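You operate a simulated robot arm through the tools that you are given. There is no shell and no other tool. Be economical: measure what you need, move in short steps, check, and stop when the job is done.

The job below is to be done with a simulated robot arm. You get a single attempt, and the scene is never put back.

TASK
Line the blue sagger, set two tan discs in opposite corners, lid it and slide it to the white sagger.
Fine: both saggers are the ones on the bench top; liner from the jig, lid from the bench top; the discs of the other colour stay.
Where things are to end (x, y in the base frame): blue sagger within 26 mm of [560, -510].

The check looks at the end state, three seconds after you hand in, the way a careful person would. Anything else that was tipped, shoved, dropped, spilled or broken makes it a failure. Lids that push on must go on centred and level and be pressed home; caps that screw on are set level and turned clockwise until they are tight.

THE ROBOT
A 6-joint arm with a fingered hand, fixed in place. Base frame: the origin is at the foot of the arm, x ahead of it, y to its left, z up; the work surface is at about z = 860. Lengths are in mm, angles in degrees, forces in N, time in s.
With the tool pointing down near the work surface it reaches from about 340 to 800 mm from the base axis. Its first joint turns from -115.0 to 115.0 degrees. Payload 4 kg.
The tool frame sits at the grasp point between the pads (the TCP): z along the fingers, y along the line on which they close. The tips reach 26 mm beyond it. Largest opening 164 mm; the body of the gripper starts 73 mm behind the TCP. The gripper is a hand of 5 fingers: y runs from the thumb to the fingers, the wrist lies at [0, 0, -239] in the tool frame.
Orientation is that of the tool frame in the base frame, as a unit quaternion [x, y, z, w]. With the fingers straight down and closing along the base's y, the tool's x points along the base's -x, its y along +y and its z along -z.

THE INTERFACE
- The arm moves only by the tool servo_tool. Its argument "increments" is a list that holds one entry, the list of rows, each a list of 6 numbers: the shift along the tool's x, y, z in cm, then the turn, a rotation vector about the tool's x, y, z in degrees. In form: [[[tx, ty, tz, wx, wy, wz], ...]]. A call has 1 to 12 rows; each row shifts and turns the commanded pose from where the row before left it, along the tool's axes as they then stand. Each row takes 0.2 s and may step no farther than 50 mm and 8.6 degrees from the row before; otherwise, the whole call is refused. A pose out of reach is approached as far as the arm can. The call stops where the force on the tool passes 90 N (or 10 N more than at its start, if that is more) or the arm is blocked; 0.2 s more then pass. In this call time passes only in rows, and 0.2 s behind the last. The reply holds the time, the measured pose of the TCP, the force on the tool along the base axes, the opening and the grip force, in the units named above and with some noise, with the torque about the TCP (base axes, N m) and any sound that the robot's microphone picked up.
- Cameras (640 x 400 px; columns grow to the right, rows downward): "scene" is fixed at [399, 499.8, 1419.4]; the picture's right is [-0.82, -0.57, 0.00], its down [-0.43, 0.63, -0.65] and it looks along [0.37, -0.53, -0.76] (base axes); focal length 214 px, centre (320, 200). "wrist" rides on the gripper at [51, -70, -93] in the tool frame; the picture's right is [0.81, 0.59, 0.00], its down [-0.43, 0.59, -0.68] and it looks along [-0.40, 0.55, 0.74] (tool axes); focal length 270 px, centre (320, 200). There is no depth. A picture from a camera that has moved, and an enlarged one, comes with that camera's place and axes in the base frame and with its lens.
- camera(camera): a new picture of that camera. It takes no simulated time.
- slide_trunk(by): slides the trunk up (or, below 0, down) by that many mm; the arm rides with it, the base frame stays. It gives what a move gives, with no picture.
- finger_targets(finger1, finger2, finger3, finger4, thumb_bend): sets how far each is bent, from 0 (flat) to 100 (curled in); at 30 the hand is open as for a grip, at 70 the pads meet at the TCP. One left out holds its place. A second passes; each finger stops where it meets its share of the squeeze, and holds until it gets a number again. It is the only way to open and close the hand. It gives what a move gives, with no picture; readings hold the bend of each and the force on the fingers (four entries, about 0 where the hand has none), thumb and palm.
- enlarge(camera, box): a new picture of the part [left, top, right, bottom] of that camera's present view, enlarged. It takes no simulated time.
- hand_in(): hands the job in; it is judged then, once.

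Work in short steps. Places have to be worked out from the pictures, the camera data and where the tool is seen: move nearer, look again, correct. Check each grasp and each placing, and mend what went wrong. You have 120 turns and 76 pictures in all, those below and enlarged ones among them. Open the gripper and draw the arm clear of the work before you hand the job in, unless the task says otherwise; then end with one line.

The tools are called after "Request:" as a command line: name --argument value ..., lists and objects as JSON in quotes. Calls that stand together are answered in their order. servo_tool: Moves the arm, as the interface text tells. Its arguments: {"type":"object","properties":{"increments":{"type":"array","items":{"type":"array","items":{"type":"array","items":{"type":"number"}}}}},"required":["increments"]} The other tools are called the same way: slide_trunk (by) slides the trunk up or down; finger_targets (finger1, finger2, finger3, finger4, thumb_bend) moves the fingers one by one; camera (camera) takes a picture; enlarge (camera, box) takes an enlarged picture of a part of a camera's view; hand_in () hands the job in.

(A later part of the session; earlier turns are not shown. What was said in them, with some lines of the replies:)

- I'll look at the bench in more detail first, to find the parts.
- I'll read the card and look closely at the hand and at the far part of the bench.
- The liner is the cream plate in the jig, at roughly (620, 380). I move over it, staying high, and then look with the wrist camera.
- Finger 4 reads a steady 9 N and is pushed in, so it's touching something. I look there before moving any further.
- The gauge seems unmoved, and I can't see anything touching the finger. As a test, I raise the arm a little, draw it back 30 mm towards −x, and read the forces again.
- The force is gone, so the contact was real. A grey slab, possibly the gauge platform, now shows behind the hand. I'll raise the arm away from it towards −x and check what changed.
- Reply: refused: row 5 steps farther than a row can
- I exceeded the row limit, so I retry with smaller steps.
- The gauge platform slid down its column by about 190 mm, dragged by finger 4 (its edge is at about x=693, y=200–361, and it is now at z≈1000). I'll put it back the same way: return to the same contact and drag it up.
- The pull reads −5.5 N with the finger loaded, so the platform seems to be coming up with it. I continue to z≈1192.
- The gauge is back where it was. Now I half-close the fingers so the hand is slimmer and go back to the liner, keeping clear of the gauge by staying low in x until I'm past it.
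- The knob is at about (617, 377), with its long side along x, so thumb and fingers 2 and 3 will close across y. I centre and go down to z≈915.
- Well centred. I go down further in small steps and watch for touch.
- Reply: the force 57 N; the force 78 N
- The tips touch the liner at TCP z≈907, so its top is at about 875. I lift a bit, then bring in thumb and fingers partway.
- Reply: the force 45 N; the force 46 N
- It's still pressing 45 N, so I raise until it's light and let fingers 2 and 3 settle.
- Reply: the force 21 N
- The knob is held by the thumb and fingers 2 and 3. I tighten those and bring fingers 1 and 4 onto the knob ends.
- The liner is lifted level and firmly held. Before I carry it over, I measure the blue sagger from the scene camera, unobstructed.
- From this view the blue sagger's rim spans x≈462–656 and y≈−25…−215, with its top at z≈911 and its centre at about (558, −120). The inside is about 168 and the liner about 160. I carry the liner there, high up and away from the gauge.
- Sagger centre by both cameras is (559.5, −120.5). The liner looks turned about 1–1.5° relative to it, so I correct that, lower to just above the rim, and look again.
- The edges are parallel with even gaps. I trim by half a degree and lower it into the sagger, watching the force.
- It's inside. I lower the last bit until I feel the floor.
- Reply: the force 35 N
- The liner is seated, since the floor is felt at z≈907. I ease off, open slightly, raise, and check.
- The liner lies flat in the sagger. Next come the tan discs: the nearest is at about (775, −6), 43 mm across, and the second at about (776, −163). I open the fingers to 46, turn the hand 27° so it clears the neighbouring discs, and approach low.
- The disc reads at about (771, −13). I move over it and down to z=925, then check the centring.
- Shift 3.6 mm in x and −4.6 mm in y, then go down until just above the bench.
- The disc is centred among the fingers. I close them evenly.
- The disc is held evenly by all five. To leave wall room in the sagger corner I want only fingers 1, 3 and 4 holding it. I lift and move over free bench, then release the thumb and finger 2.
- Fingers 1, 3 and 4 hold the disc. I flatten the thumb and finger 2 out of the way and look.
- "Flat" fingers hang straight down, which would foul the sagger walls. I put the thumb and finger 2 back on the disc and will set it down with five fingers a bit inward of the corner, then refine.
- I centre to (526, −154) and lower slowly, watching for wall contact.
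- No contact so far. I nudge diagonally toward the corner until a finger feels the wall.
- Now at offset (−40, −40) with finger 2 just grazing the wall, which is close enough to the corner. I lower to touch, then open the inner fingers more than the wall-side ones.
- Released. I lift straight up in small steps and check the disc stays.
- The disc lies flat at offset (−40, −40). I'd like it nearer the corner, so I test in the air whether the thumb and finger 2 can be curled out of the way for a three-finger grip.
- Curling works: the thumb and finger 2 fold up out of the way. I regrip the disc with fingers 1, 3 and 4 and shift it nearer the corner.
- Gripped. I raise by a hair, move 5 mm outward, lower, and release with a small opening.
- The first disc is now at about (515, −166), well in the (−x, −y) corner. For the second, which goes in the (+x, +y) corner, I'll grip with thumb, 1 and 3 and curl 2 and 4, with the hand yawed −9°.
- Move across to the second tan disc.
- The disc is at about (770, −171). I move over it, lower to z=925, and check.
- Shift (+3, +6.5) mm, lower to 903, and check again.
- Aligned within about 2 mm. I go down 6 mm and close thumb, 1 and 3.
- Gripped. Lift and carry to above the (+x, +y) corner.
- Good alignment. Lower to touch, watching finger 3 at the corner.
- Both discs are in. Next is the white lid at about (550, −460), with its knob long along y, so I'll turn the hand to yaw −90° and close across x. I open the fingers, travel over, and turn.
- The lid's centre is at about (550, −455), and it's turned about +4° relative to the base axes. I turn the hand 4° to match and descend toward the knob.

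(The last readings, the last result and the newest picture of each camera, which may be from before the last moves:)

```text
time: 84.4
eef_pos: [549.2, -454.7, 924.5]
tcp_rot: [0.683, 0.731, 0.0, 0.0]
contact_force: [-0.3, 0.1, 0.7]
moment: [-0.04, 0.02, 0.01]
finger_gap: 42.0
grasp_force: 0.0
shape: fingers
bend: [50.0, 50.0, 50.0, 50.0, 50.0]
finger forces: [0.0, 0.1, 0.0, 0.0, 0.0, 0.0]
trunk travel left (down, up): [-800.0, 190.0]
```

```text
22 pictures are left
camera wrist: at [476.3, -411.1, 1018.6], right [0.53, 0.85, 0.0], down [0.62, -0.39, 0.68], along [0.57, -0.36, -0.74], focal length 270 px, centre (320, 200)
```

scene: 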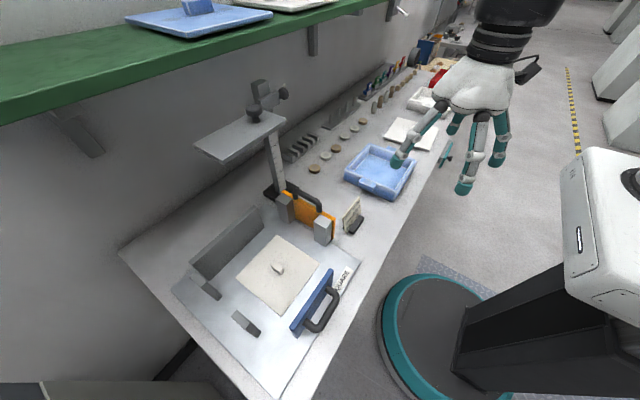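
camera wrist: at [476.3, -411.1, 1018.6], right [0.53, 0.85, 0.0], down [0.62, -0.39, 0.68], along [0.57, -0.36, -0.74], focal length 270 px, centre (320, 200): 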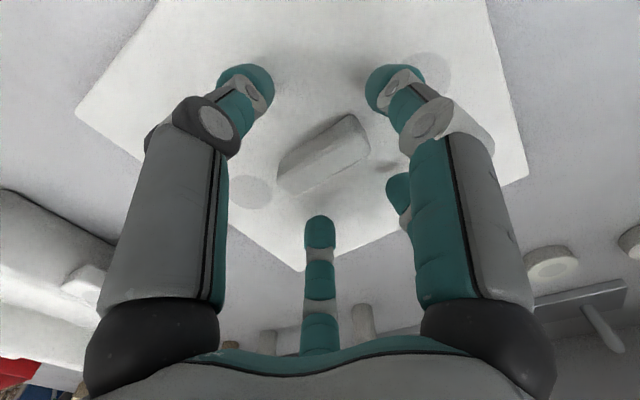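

Shift about 3 mm and descend gently until the tips touch the lid.

Request:
servo_tool --increments '[[[0.27, -0.23, 0.6, 0, 0, 0], [0, 0, 0.5, 0, 0, 0]]]'

Request:
servo_tool --increments '[[[0, 0, 0.3, 0, 0, 0], [0, 0, 0.2, 0, 0, 0]]]'

```text
time: 85.0
eef_pos: [546.8, -452.0, 915.0]
tcp_rot: [0.682, 0.731, 0.0, 0.0]
contact_force: [0.3, 0.3, 0.1]
moment: [0.0, 0.0, -0.01]
finger_gap: 42.3
grasp_force: 0.1
shape: fingers
bend: [50.0, 50.0, 50.0, 50.0, 50.0]
finger forces: [0.0, 0.1, 0.0, 0.0, 0.0, 0.0]
trunk travel left (down, up): [-800.0, 190.0]
```

```text
time: 85.6
eef_pos: [547.2, -452.1, 911.7]
tcp_rot: [0.682, 0.731, 0.0, 0.002]
contact_force: [-0.6, 0.6, 10.9]
moment: [0.34, 0.07, 0.02]
finger_gap: 42.3
grasp_force: 5.5
shape: fingers
bend: [50.0, 50.0, 50.0, 50.0, 50.0]
finger forces: [6.3, 2.2, 0.1, 1.2, 1.2, 0.0]
trunk travel left (down, up): [-800.0, 190.0]
```

Touch at z≈911. I lift 2 mm and close on the knob, thumb and fingers 2 and 3 first.

Request:
servo_tool --increments '[[[0, 0, -0.3, 0, 0, 0], [0, 0, 0, 0, 0, 0]]]'

Request:
finger_targets --finger2 72 --finger3 72 --thumb_bend 72

Request:
finger_targets --finger1 72 --finger2 80 --finger3 80 --finger4 72 --thumb_bend 80

Request:
camera --camera "wrist"

```text
time: 86.2
eef_pos: [547.4, -452.8, 912.6]
tcp_rot: [0.682, 0.731, 0.001, -0.001]
contact_force: [-0.3, 0.1, -0.4]
moment: [-0.01, -0.02, 0.0]
finger_gap: 42.2
grasp_force: 0.0
shape: fingers
bend: [50.0, 50.0, 50.0, 50.0, 50.0]
finger forces: [0.1, 0.0, 0.1, 0.0, 0.0, 0.0]
trunk travel left (down, up): [-800.0, 190.0]
```

```text
time: 87.2
eef_pos: [546.6, -452.9, 911.8]
tcp_rot: [0.682, 0.732, 0.0, 0.0]
contact_force: [0.2, -0.2, -0.2]
moment: [0.01, 0.02, 0.03]
finger_gap: 31.6
grasp_force: 9.6
shape: fingers
bend: [50.0, 66.0, 66.0, 50.0, 67.0]
finger forces: [0.1, 5.1, 5.0, 0.0, 9.1, 0.0]
trunk travel left (down, up): [-800.0, 190.0]
```

```text
time: 88.2
eef_pos: [547.6, -451.9, 913.0]
tcp_rot: [0.683, 0.731, 0.0, -0.001]
contact_force: [-0.7, 0.0, -0.3]
moment: [-0.06, -0.05, -0.01]
finger_gap: 16.0
grasp_force: 23.2
shape: fingers
bend: [59.0, 65.0, 65.0, 56.0, 67.0]
finger forces: [7.3, 8.4, 8.6, 7.1, 14.3, 0.0]
trunk travel left (down, up): [-800.0, 190.0]
```

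```text
21 pictures are left
camera wrist: at [474.2, -408.7, 1006.0], right [0.53, 0.85, 0.0], down [0.62, -0.39, 0.68], along [0.57, -0.36, -0.74], focal length 270 px, centre (320, 200)
```

wrist: 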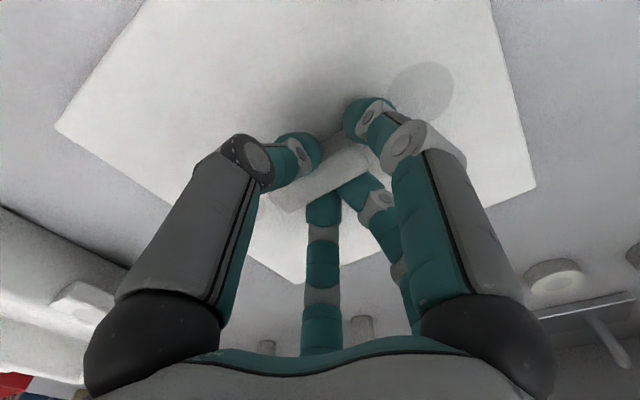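

Held firmly. The finger bends suggest the knob centre lies about 3–4 mm toward −y of the TCP. Lift and check it hangs level.

Request:
servo_tool --increments '[[[0, 0, -1, 0, 0, 0], [0, 0, -2, 0, 0, 0], [0, 0, -3, 0, 0, 0], [0, 0, -4, 0, 0, 0]]]'

Request:
enlarge --camera "scene" --box '[330, 60, 490, 200]'

Request:
camera --camera "wrist"

```text
time: 89.2
eef_pos: [548.7, -452.0, 1012.5]
tcp_rot: [0.682, 0.731, 0.001, -0.001]
contact_force: [-0.2, 0.5, -4.3]
moment: [-0.01, 0.03, 0.02]
finger_gap: 15.9
grasp_force: 22.2
shape: fingers
bend: [59.0, 65.0, 65.0, 56.0, 67.0]
finger forces: [7.8, 8.4, 8.4, 6.6, 14.0, 0.1]
trunk travel left (down, up): [-800.0, 190.0]
```

```text
2.86 times, centred on (410, 130) of scene
camera zoom: at [399.0, 499.8, 1419.4], right [-0.82, -0.57, 0.0], down [-0.43, 0.63, -0.65], along [0.37, -0.53, -0.76], focal length 613 px, centre (63, 400)
```

zoom: 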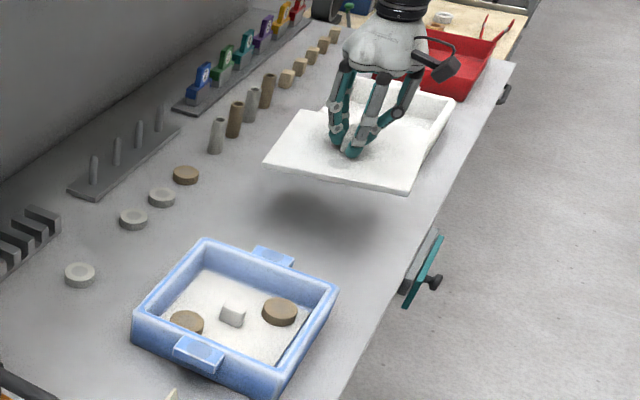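

```text
19 pictures are left
camera wrist: at [475.0, -408.3, 1106.2], right [0.53, 0.85, 0.0], down [0.62, -0.39, 0.68], along [0.57, -0.36, -0.74], focal length 270 px, centre (320, 200)
```

wrist: 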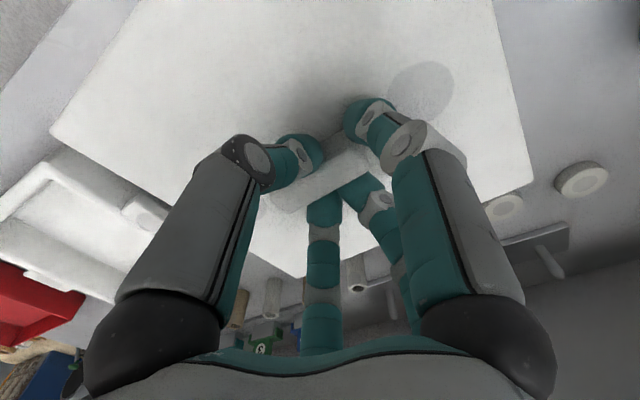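

The lid hangs nearly level. I carry it over the blue sagger and turn it 4° to square up.

Request:
servo_tool --increments '[[[4.78, 0.48, 0, 0, 0, 0], [4.78, 0.48, 0, 0, 0, 0], [4.78, 0.48, 0, 0, 0, 0], [4.78, 0.48, 0, 0, 0, 0], [4.78, 0.48, 0, 0, 0, 0], [4.78, 0.48, 0, 0, 0, 0], [4.78, 0.48, 0, 0, 0, 0], [0, 0, 0, 0, 0, 4], [0, 0, 0, 0, 0, 0]]]'

Request:
servo_tool --increments '[[[0, 0, 2, 0, 0, 0], [0, 0, 0.8, 0, 0, 0], [0, 0, 0, 0, 0, 0]]]'

Request:
enlarge --camera "scene" --box '[330, 125, 430, 205]'

Request:
camera --camera "wrist"

```text
time: 91.2
eef_pos: [558.0, -116.7, 1010.0]
tcp_rot: [0.708, 0.706, 0.0, 0.0]
contact_force: [0.3, 1.2, -5.6]
moment: [0.01, 0.03, 0.02]
finger_gap: 16.0
grasp_force: 22.4
shape: fingers
bend: [59.0, 65.0, 65.0, 56.0, 67.0]
finger forces: [7.7, 8.5, 8.5, 6.1, 13.8, 0.1]
trunk travel left (down, up): [-800.0, 190.0]
```

```text
time: 92.0
eef_pos: [557.0, -114.6, 983.1]
tcp_rot: [0.707, 0.707, 0.0, 0.0]
contact_force: [0.1, -0.1, -5.2]
moment: [0.0, -0.01, -0.01]
finger_gap: 15.8
grasp_force: 22.3
shape: fingers
bend: [59.0, 65.0, 65.0, 56.0, 67.0]
finger forces: [7.5, 8.6, 8.6, 5.9, 13.9, 0.0]
trunk travel left (down, up): [-800.0, 190.0]
```

```text
5.00 times, centred on (380, 165) of scene
camera zoom: at [399.0, 499.8, 1419.4], right [-0.82, -0.57, 0.0], down [-0.43, 0.63, -0.65], along [0.37, -0.53, -0.76], focal length 1072 px, centre (20, 375)
```

zoom: 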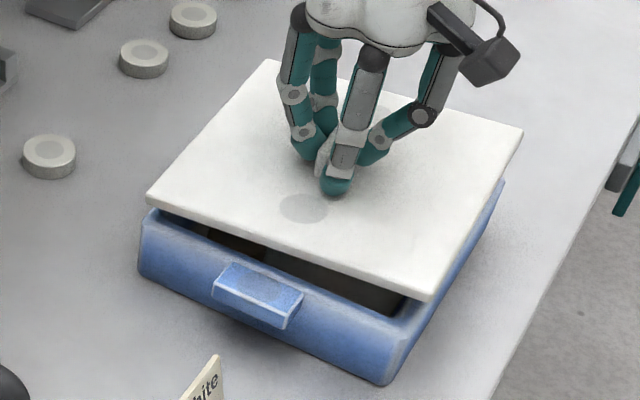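

```text
17 pictures are left
camera wrist: at [487.9, -67.6, 1077.1], right [0.59, 0.81, 0.0], down [0.6, -0.43, 0.68], along [0.55, -0.4, -0.74], focal length 270 px, centre (320, 200)
```

wrist: 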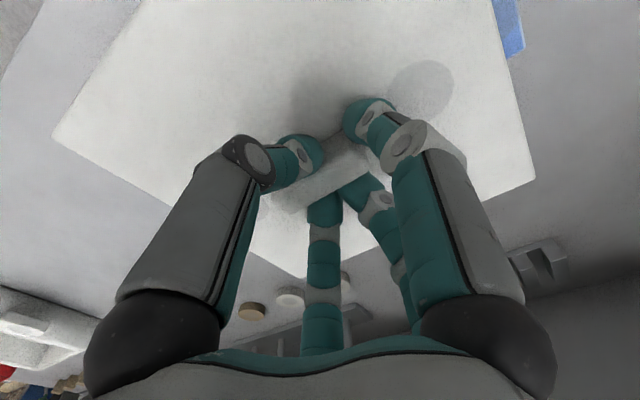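

From the scene the lid may still be a few degrees off. I lower it to just above the rim to compare edges directly.

Request:
servo_tool --increments '[[[0, 0, 0.8, 0, 0, 0], [0, 0, 0.5, 0, 0, 0], [0, 0, 0, 0, 0, 0]]]'

Request:
enlarge --camera "scene" --box '[340, 140, 420, 200]'

```text
time: 92.8
eef_pos: [557.6, -116.6, 971.8]
tcp_rot: [0.707, 0.707, 0.0, 0.0]
contact_force: [-1.0, 0.1, -3.8]
moment: [0.02, 0.0, -0.01]
finger_gap: 15.7
grasp_force: 22.6
shape: fingers
bend: [59.0, 65.0, 65.0, 56.0, 67.0]
finger forces: [7.6, 8.5, 8.6, 6.0, 13.8, 0.1]
trunk travel left (down, up): [-800.0, 190.0]
```

```text
6.67 times, centred on (380, 170) of scene
camera zoom: at [399.0, 499.8, 1419.4], right [-0.82, -0.57, 0.0], down [-0.43, 0.63, -0.65], along [0.37, -0.53, -0.76], focal length 1430 px, centre (-80, 400)
```

zoom: 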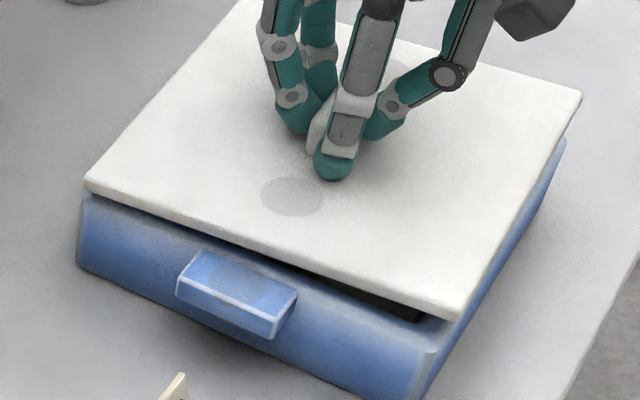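

The lid is turned by about +3° and tilted, with its (+x, −y) corner low. I correct both by rotating the tool and look again.

Request:
servo_tool --increments '[[[0, 0, -0.4, 0, 0, 2.6], [0, 0, 0, -2, -2, 0], [0, 0, 0, 0, 0, 0]]]'

Request:
enlarge --camera "scene" --box '[340, 135, 420, 200]'

```text
time: 93.6
eef_pos: [558.1, -115.3, 974.0]
tcp_rot: [0.723, 0.691, 0.0, 0.025]
contact_force: [0.1, 1.2, -5.0]
moment: [0.0, 0.01, 0.0]
finger_gap: 15.6
grasp_force: 21.7
shape: fingers
bend: [59.0, 65.0, 65.0, 56.0, 67.0]
finger forces: [7.6, 8.5, 8.5, 5.7, 13.9, 0.0]
trunk travel left (down, up): [-800.0, 190.0]
```

```text
6.15 times, centred on (380, 168) of scene
camera zoom: at [399.0, 499.8, 1419.4], right [-0.82, -0.57, 0.0], down [-0.43, 0.63, -0.65], along [0.37, -0.53, -0.76], focal length 1320 px, centre (-49, 400)
```

zoom: 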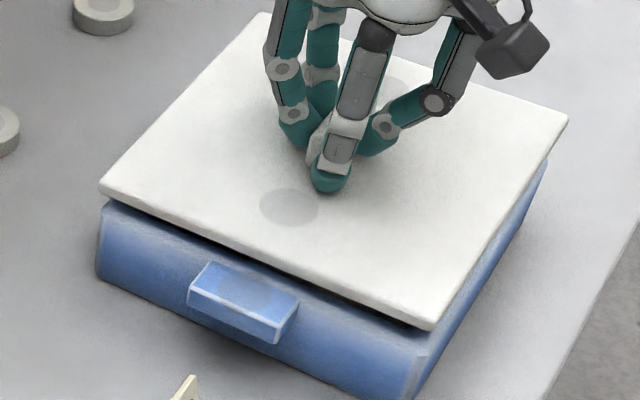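

Now it lines up: the corner residuals average to near zero in both shift and rotation. I lower gently until contact.

Request:
servo_tool --increments '[[[0, 0, 0.4, 0, 0, 0], [0, 0, 0.3, 0, 0, 0], [0, 0, 0.3, 0, 0, 0], [0, 0, 0, 0, 0, 0]]]'

Request:
servo_tool --increments '[[[0, 0, 0.3, 0, 0, 0], [0, 0, 0.2, 0, 0, 0]]]'

```text
time: 94.6
eef_pos: [559.4, -116.1, 965.7]
tcp_rot: [0.723, 0.69, -0.001, 0.024]
contact_force: [-0.2, 1.0, -5.1]
moment: [0.07, 0.02, 0.03]
finger_gap: 16.0
grasp_force: 21.5
shape: fingers
bend: [59.0, 65.0, 65.0, 56.0, 67.0]
finger forces: [7.5, 8.6, 8.6, 5.7, 13.9, 0.0]
trunk travel left (down, up): [-800.0, 190.0]
```

```text
time: 95.2
eef_pos: [557.8, -116.4, 959.8]
tcp_rot: [0.723, 0.691, -0.001, 0.025]
contact_force: [0.4, -0.3, -3.6]
moment: [0.21, -0.07, 0.03]
finger_gap: 15.8
grasp_force: 23.4
shape: fingers
bend: [59.0, 65.0, 65.0, 56.0, 67.0]
finger forces: [8.9, 8.5, 8.5, 5.2, 14.6, 0.1]
trunk travel left (down, up): [-800.0, 190.0]
```

First contact. Continue a few millimetres, looking for the seat.

Request:
servo_tool --increments '[[[0, 0, 0.15, 0, 0, 0], [0, 0, 0.15, 0, 0, 0]]]'

Request:
servo_tool --increments '[[[0, 0, 0.15, 0, 0, 0], [0, 0, 0.15, 0, 0, 0]]]'

Request:
enlarge --camera "scene" --box '[340, 135, 420, 200]'

```text
time: 95.8
eef_pos: [558.2, -115.6, 958.6]
tcp_rot: [0.723, 0.69, 0.001, 0.025]
contact_force: [-3.2, 1.3, 21.8]
moment: [0.69, 0.19, -0.02]
finger_gap: 15.5
grasp_force: 32.6
shape: fingers
bend: [59.0, 65.0, 65.0, 56.0, 67.0]
finger forces: [24.8, 8.9, 8.7, 5.9, 16.6, 0.1]
trunk travel left (down, up): [-800.0, 190.0]
```

```text
time: 96.4
eef_pos: [557.5, -116.2, 959.6]
tcp_rot: [0.723, 0.691, 0.001, 0.028]
contact_force: [-2.9, 4.2, 50.8]
moment: [1.11, 0.3, -0.04]
finger_gap: 15.3
grasp_force: 44.5
shape: fingers
bend: [58.0, 65.0, 65.0, 56.0, 67.0]
finger forces: [44.5, 10.5, 10.1, 6.6, 18.2, 0.1]
trunk travel left (down, up): [-800.0, 190.0]
```

```text
6.15 times, centred on (380, 168) of scene
camera zoom: at [399.0, 499.8, 1419.4], right [-0.82, -0.57, 0.0], down [-0.43, 0.63, -0.65], along [0.37, -0.53, -0.76], focal length 1320 px, centre (-49, 400)
```

zoom: 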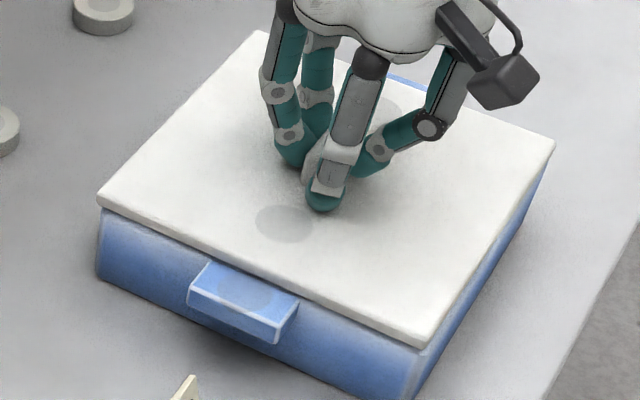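

The lid is seated on the rim, square and covering it all round. I ease off and release.

Request:
servo_tool --increments '[[[0, 0, -0.3, 0, 0, 0], [0, 0, -0.1, 0, 0, 0]]]'

Request:
finger_targets --finger1 54 --finger2 60 --finger3 60 --finger4 52 --thumb_bend 61

Request:
servo_tool --increments '[[[0, 0, -0.5, 0, 0, 0], [0, 0, -1, 0, 0, 0], [0, 0, -2, 0, 0, 0], [0, 0, -2.5, 2, 2, 0]]]'

Request:
enlarge --camera "scene" --box '[340, 135, 420, 200]'

```text
time: 97.0
eef_pos: [557.1, -116.0, 957.8]
tcp_rot: [0.723, 0.69, 0.0, 0.026]
contact_force: [1.3, 3.1, 29.4]
moment: [0.66, -0.05, -0.03]
finger_gap: 14.7
grasp_force: 34.2
shape: fingers
bend: [58.0, 65.0, 64.0, 60.0, 67.0]
finger forces: [28.9, 11.1, 10.7, 2.8, 15.4, 0.0]
trunk travel left (down, up): [-800.0, 190.0]
```

```text
time: 98.0
eef_pos: [557.6, -117.5, 957.6]
tcp_rot: [0.723, 0.69, -0.001, 0.024]
contact_force: [0.7, 1.8, 12.8]
moment: [0.27, 0.1, -0.03]
finger_gap: 20.3
grasp_force: 8.5
shape: fingers
bend: [56.0, 60.0, 60.0, 53.0, 61.0]
finger forces: [16.1, 0.1, 0.0, 1.3, 0.0, 0.0]
trunk travel left (down, up): [-800.0, 190.0]
```

```text
time: 99.0
eef_pos: [554.8, -115.2, 1017.2]
tcp_rot: [0.723, 0.691, 0.0, 0.0]
contact_force: [-1.1, -0.7, -0.6]
moment: [0.02, -0.01, 0.01]
finger_gap: 25.0
grasp_force: 0.0
shape: fingers
bend: [54.0, 60.0, 60.0, 52.0, 61.0]
finger forces: [0.1, 0.0, 0.0, 0.0, 0.0, 0.1]
trunk travel left (down, up): [-800.0, 190.0]
```

```text
6.15 times, centred on (380, 168) of scene
camera zoom: at [399.0, 499.8, 1419.4], right [-0.82, -0.57, 0.0], down [-0.43, 0.63, -0.65], along [0.37, -0.53, -0.76], focal length 1320 px, centre (-49, 400)
```

zoom: 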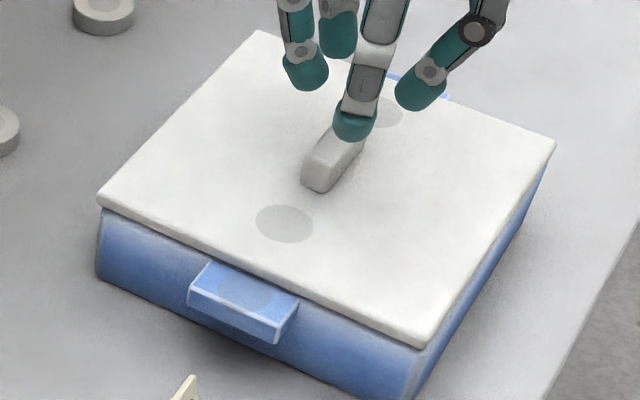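

The lid is seated level. For the slide I'll push the +y wall with fingers 3 and 4, one each side of the tab, and curl the others out of the way. I turn the hand so that pair faces −y and go behind the sagger, high.

Request:
finger_targets --finger1 100 --finger2 60 --finger3 30 --finger4 30 --thumb_bend 100

Request:
finger_targets --finger2 100

Request:
servo_tool --increments '[[[0, 0, 0, 0, 0, 7.5], [0, 0, 0, 0, 0, 7.5], [4.44, -1.3, 0, 0, 0, 0], [4.44, -1.3, 0, 0, 0, 0], [4.44, -1.3, 0, 0, 0, 0], [4.44, -1.3, 0, 0, 0, 0], [0, 0, 0, 0, 0, 0]]]'

Request:
enlarge --camera "scene" --box '[310, 110, 430, 230]'

```text
time: 100.0
eef_pos: [554.8, -115.5, 1017.9]
tcp_rot: [0.723, 0.691, 0.0, 0.001]
contact_force: [0.7, -0.3, 0.2]
moment: [-0.01, 0.03, -0.02]
finger_gap: 16.9
grasp_force: 0.1
shape: fingers
bend: [91.0, 60.0, 30.0, 30.0, 100.0]
finger forces: [0.0, 0.0, 0.0, 0.0, 0.0, 0.1]
trunk travel left (down, up): [-800.0, 190.0]
```

```text
time: 101.0
eef_pos: [556.0, -115.1, 1017.3]
tcp_rot: [0.723, 0.691, 0.0, 0.0]
contact_force: [0.1, -0.2, -0.2]
moment: [-0.02, -0.03, 0.01]
finger_gap: 17.2
grasp_force: 0.1
shape: fingers
bend: [92.0, 81.0, 30.0, 30.0, 100.0]
finger forces: [0.1, 0.0, 0.0, 0.1, 0.0, 0.1]
trunk travel left (down, up): [-800.0, 190.0]
```

```text
time: 102.6
eef_pos: [559.7, 70.6, 1015.4]
tcp_rot: [0.808, 0.589, 0.0, 0.0]
contact_force: [0.1, -0.6, -0.5]
moment: [0.0, 0.02, 0.0]
finger_gap: 17.4
grasp_force: 0.1
shape: fingers
bend: [92.0, 81.0, 30.0, 30.0, 100.0]
finger forces: [0.1, 0.0, 0.0, 0.0, 0.0, 0.0]
trunk travel left (down, up): [-800.0, 190.0]
```

```text
3.33 times, centred on (370, 170) of scene
camera zoom: at [399.0, 499.8, 1419.4], right [-0.82, -0.57, 0.0], down [-0.43, 0.63, -0.65], along [0.37, -0.53, -0.76], focal length 715 px, centre (153, 300)
```

zoom: 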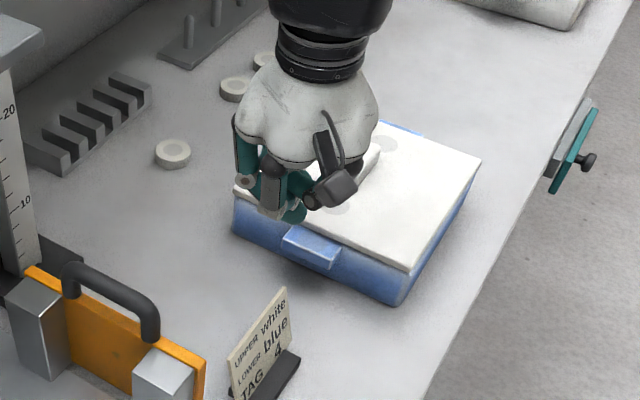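

The path down is clear of the card. I descend behind the sagger to z≈912.

Request:
servo_tool --increments '[[[-0.3, 0.1, 3, 0, 0, 0], [0, 0, 3, 0, 0, 0], [0, 0, 2.5, 0, 0, 0], [0, 0, 1.5, 0, 0, 0]]]'

Request:
enlarge --camera "scene" --box '[310, 120, 420, 230]'

```text
time: 103.6
eef_pos: [561.0, 69.0, 917.2]
tcp_rot: [0.807, 0.59, 0.0, 0.0]
contact_force: [-1.0, 0.5, 0.2]
moment: [0.01, 0.01, 0.01]
finger_gap: 17.3
grasp_force: 0.1
shape: fingers
bend: [92.0, 81.0, 30.0, 30.0, 100.0]
finger forces: [0.0, 0.0, 0.0, 0.1, 0.1, 0.0]
trunk travel left (down, up): [-800.0, 190.0]
```

```text
3.64 times, centred on (365, 175) of scene
camera zoom: at [399.0, 499.8, 1419.4], right [-0.82, -0.57, 0.0], down [-0.43, 0.63, -0.65], along [0.37, -0.53, -0.76], focal length 780 px, centre (156, 291)
```

zoom: 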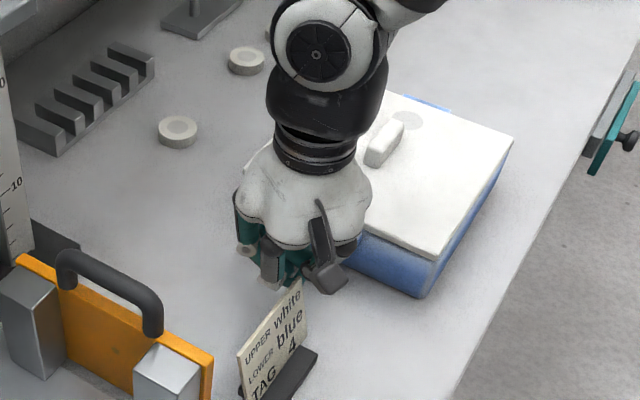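

Clear. I start pushing along −y in small steps to feel the contact.

Request:
servo_tool --increments '[[[0, 0, 0.5, 0, 0, 0], [-0.95, 0.3, 0, 0, 0, 0], [-0.95, 0.3, 0, 0, 0, 0], [-0.95, 0.3, 0, 0, 0, 0], [-0.95, 0.3, 0, 0, 0, 0]]]'

Request:
servo_tool --increments '[[[-0.95, 0.3, 0, 0, 0, 0], [-0.95, 0.3, 0, 0, 0, 0], [-0.95, 0.3, 0, 0, 0, 0]]]'

Request:
enlarge --camera "scene" --box '[320, 110, 440, 210]'

```text
time: 104.8
eef_pos: [559.7, 28.1, 913.7]
tcp_rot: [0.807, 0.59, 0.0, 0.0]
contact_force: [0.1, 3.0, -0.3]
moment: [0.14, -0.03, -0.03]
finger_gap: 17.1
grasp_force: 1.9
shape: fingers
bend: [92.0, 81.0, 31.0, 32.0, 100.0]
finger forces: [0.0, 0.1, 1.9, 2.2, 0.0, 0.1]
trunk travel left (down, up): [-800.0, 190.0]
```

```text
time: 105.6
eef_pos: [560.9, -2.7, 911.7]
tcp_rot: [0.807, 0.591, 0.001, 0.0]
contact_force: [-0.2, 3.8, 0.3]
moment: [0.03, -0.01, -0.03]
finger_gap: 17.3
grasp_force: 1.2
shape: fingers
bend: [92.0, 81.0, 31.0, 32.0, 100.0]
finger forces: [0.1, 0.0, 1.7, 2.2, 0.0, 0.1]
trunk travel left (down, up): [-800.0, 190.0]
```

```text
4.00 times, centred on (380, 160) of scene
camera zoom: at [399.0, 499.8, 1419.4], right [-0.82, -0.57, 0.0], down [-0.43, 0.63, -0.65], along [0.37, -0.53, -0.76], focal length 858 px, centre (80, 360)
```

zoom: 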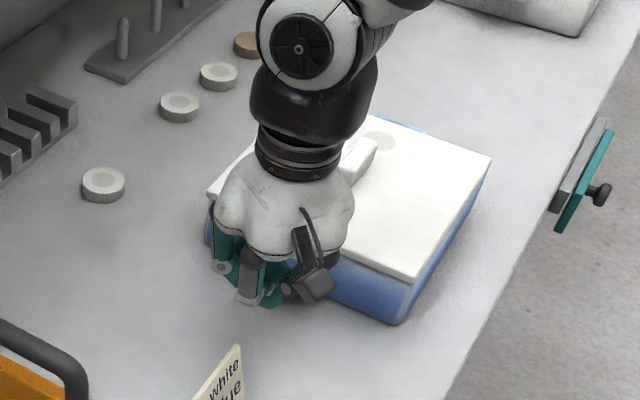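

Both fingers push evenly at about 2 N each, and the sagger slides square (front wall now at y≈−90). I continue 288 mm at steady steps.

Request:
servo_tool --increments '[[[-1.5, 0.476, 0, 0, 0, 0], [-2.287, 0.726, 0, 0, 0, 0], [-2.287, 0.726, 0, 0, 0, 0], [-2.287, 0.726, 0, 0, 0, 0], [-2.287, 0.726, 0, 0, 0, 0], [-2.287, 0.726, 0, 0, 0, 0], [-2.287, 0.726, 0, 0, 0, 0], [-2.287, 0.726, 0, 0, 0, 0], [-2.287, 0.726, 0, 0, 0, 0], [-2.287, 0.726, 0, 0, 0, 0], [-2.287, 0.726, 0, 0, 0, 0], [-1, 0.318, 0, 0, 0, 0]]]'

Request:
enlarge --camera "scene" --box '[350, 50, 490, 170]'

```text
time: 108.2
eef_pos: [561.4, -267.6, 913.5]
tcp_rot: [0.807, 0.591, 0.0, 0.0]
contact_force: [0.1, 4.0, 0.6]
moment: [0.08, -0.04, -0.03]
finger_gap: 17.5
grasp_force: 2.5
shape: fingers
bend: [92.0, 81.0, 31.0, 32.0, 100.0]
finger forces: [0.1, 0.0, 2.3, 2.3, 0.0, 0.0]
trunk travel left (down, up): [-800.0, 190.0]
```

```text
3.33 times, centred on (420, 110) of scene
camera zoom: at [399.0, 499.8, 1419.4], right [-0.82, -0.57, 0.0], down [-0.43, 0.63, -0.65], along [0.37, -0.53, -0.76], focal length 715 px, centre (-13, 500)
```

zoom: 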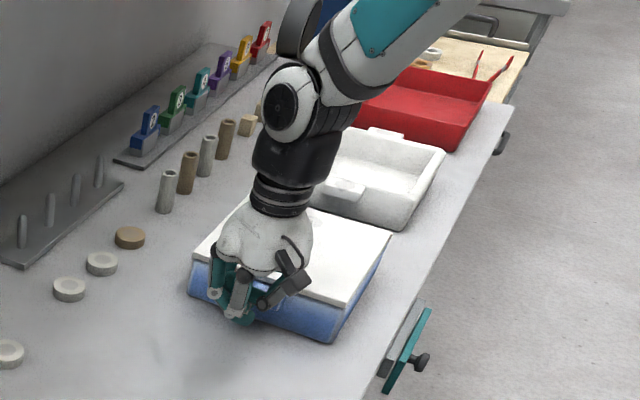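

The sagger is at a centre of about y=−450, still square. I push the last 57 mm slowly.

Request:
servo_tool --increments '[[[-1.43, 0.454, 0, 0, 0, 0], [-1.43, 0.454, 0, 0, 0, 0], [-1.43, 0.454, 0, 0, 0, 0], [-1.2, 0.38, 0, 0, 0, 0]]]'

Request:
servo_tool --increments '[[[1.9, -0.6, 0, 0, 0, 0], [1.9, -0.6, 0, 0, 0, 0], [0, 0, -3, 0, 0, 0], [0, 0, -4, 0, 0, 0], [0, 0, -4, 0, 0, 0], [1.9, -0.6, -4, 0, 0, 0], [3.8, -1.2, 0, 0, 0, 0], [3.8, -1.2, 0, 0, 0, 0], [3.8, -1.2, 0, 0, 0, 0]]]'

Request:
enlarge --camera "scene" --box '[370, 60, 470, 160]'

Request:
camera --camera "scene"

```text
time: 109.2
eef_pos: [559.7, -326.8, 914.0]
tcp_rot: [0.808, 0.59, 0.0, 0.0]
contact_force: [-0.5, 2.1, 0.1]
moment: [0.13, -0.02, 0.0]
finger_gap: 17.1
grasp_force: 1.5
shape: fingers
bend: [92.0, 81.0, 31.0, 31.0, 100.0]
finger forces: [0.1, 0.1, 1.4, 1.4, 0.1, 0.0]
trunk travel left (down, up): [-800.0, 190.0]
```

```text
time: 111.2
eef_pos: [558.8, -147.9, 1061.3]
tcp_rot: [0.807, 0.59, 0.0, 0.0]
contact_force: [0.9, -0.4, -0.3]
moment: [-0.03, 0.0, 0.01]
finger_gap: 17.3
grasp_force: 0.1
shape: fingers
bend: [92.0, 81.0, 30.0, 30.0, 100.0]
finger forces: [0.0, 0.0, 0.0, 0.0, 0.0, 0.0]
trunk travel left (down, up): [-800.0, 190.0]
```

```text
4.00 times, centred on (420, 110) of scene
camera zoom: at [399.0, 499.8, 1419.4], right [-0.82, -0.57, 0.0], down [-0.43, 0.63, -0.65], along [0.37, -0.53, -0.76], focal length 858 px, centre (-80, 560)
```

zoom: 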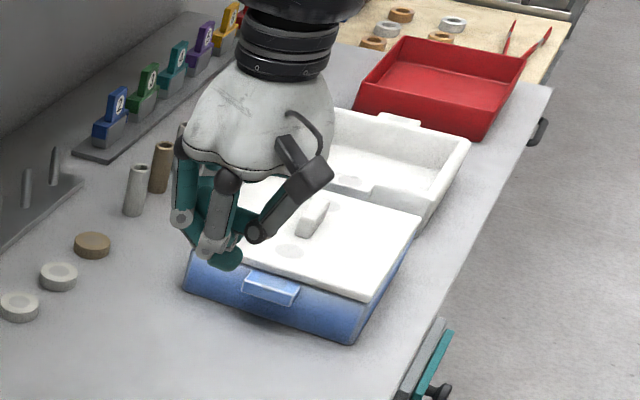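

```text
7 pictures are left
```

scene: 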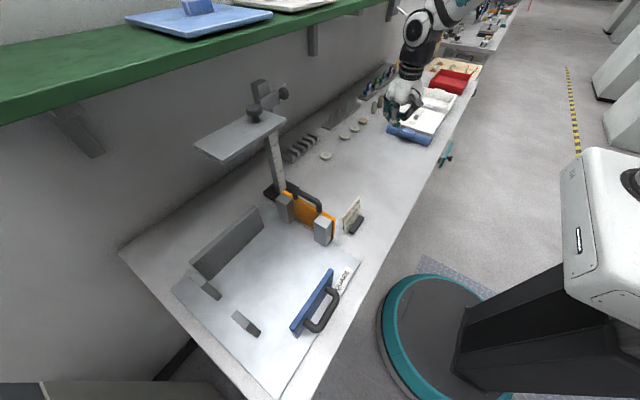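

Sagger centre reads about (559, −508), which is on target. I draw the arm clear and take a last look at the lid and surroundings.

Request:
servo_tool --increments '[[[4, -1.2, -1, 0, 0, 0], [4, -1.2, -1, 0, 0, 0], [3.5, -2.5, 0, 0, 0, 0], [3.5, -2.5, 0, 0, 0, 0], [3.5, -2.5, 0, 0, 0, 0]]]'

Request:
finger_targets --finger1 50 --finger2 50 --finger3 30 --finger4 30 --thumb_bend 50

Request:
enlarge --camera "scene" --box '[370, 80, 470, 155]'

```text
time: 112.4
eef_pos: [521.7, 62.2, 1081.4]
tcp_rot: [0.807, 0.59, 0.0, 0.0]
contact_force: [-0.2, 0.2, 0.1]
moment: [-0.05, -0.01, 0.01]
finger_gap: 17.6
grasp_force: 0.1
shape: fingers
bend: [92.0, 81.0, 30.0, 30.0, 100.0]
finger forces: [0.0, 0.0, 0.0, 0.0, 0.0, 0.0]
trunk travel left (down, up): [-800.0, 190.0]
```

```text
time: 113.4
eef_pos: [523.0, 60.8, 1081.7]
tcp_rot: [0.807, 0.591, 0.0, 0.0]
contact_force: [-0.3, -0.2, 0.7]
moment: [-0.02, -0.01, -0.02]
finger_gap: 41.7
grasp_force: 0.1
shape: fingers
bend: [50.0, 50.0, 30.0, 30.0, 50.0]
finger forces: [0.1, 0.0, 0.0, 0.0, 0.0, 0.0]
trunk travel left (down, up): [-800.0, 190.0]
```

```text
5.33 times, centred on (420, 118) of scene
camera zoom: at [399.0, 499.8, 1419.4], right [-0.82, -0.57, 0.0], down [-0.43, 0.63, -0.65], along [0.37, -0.53, -0.76], focal length 1144 px, centre (-213, 640)
```

zoom: 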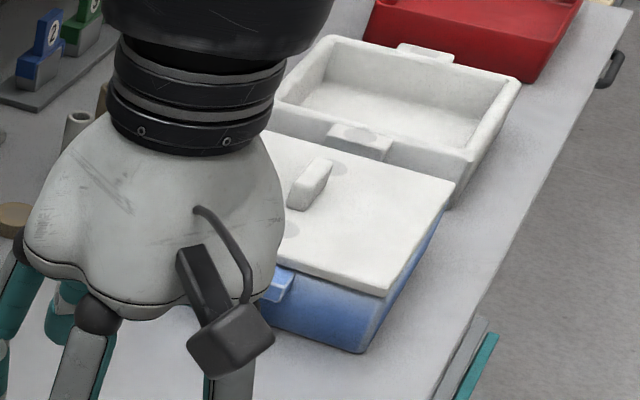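

Still in the way, so I move a bit further aside and look once more.

Request:
servo_tool --increments '[[[-1.2, -3.8, 0, 0, 0, 0], [-1.2, -3.8, 0, 0, 0, 0], [-1.2, -3.8, 0, 0, 0, 0]]]'

Request:
enlarge --camera "scene" --box '[370, 80, 470, 155]'

```text
time: 114.2
eef_pos: [402.3, 58.8, 1082.8]
tcp_rot: [0.807, 0.591, 0.0, 0.0]
contact_force: [-0.3, -0.6, -0.9]
moment: [0.0, -0.02, 0.01]
finger_gap: 41.8
grasp_force: 0.1
shape: fingers
bend: [50.0, 50.0, 30.0, 30.0, 50.0]
finger forces: [0.0, 0.0, 0.0, 0.0, 0.1, 0.0]
trunk travel left (down, up): [-800.0, 190.0]
```

```text
5.33 times, centred on (420, 118) of scene
camera zoom: at [399.0, 499.8, 1419.4], right [-0.82, -0.57, 0.0], down [-0.43, 0.63, -0.65], along [0.37, -0.53, -0.76], focal length 1144 px, centre (-213, 640)
```

zoom: 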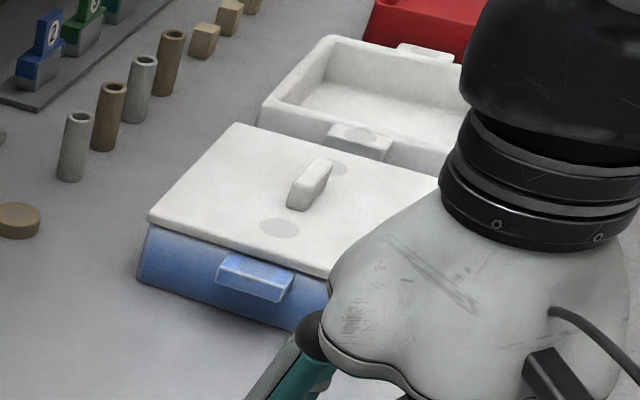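

The lid sits level and square on the blue sagger beside the white one. The other discs, the card and the gauge look undisturbed, and the arm is clear, so I hand in.

Request:
hand_in

```text
The job is handed in.
```

I lined the blue sagger, put two tan discs in opposite corners, set the lid on it, slid it to about (559, −508), and handed the job in. On the way I dragged the gauge platform about 190 mm down its column and moved it back up; in the last picture it looked where it started.
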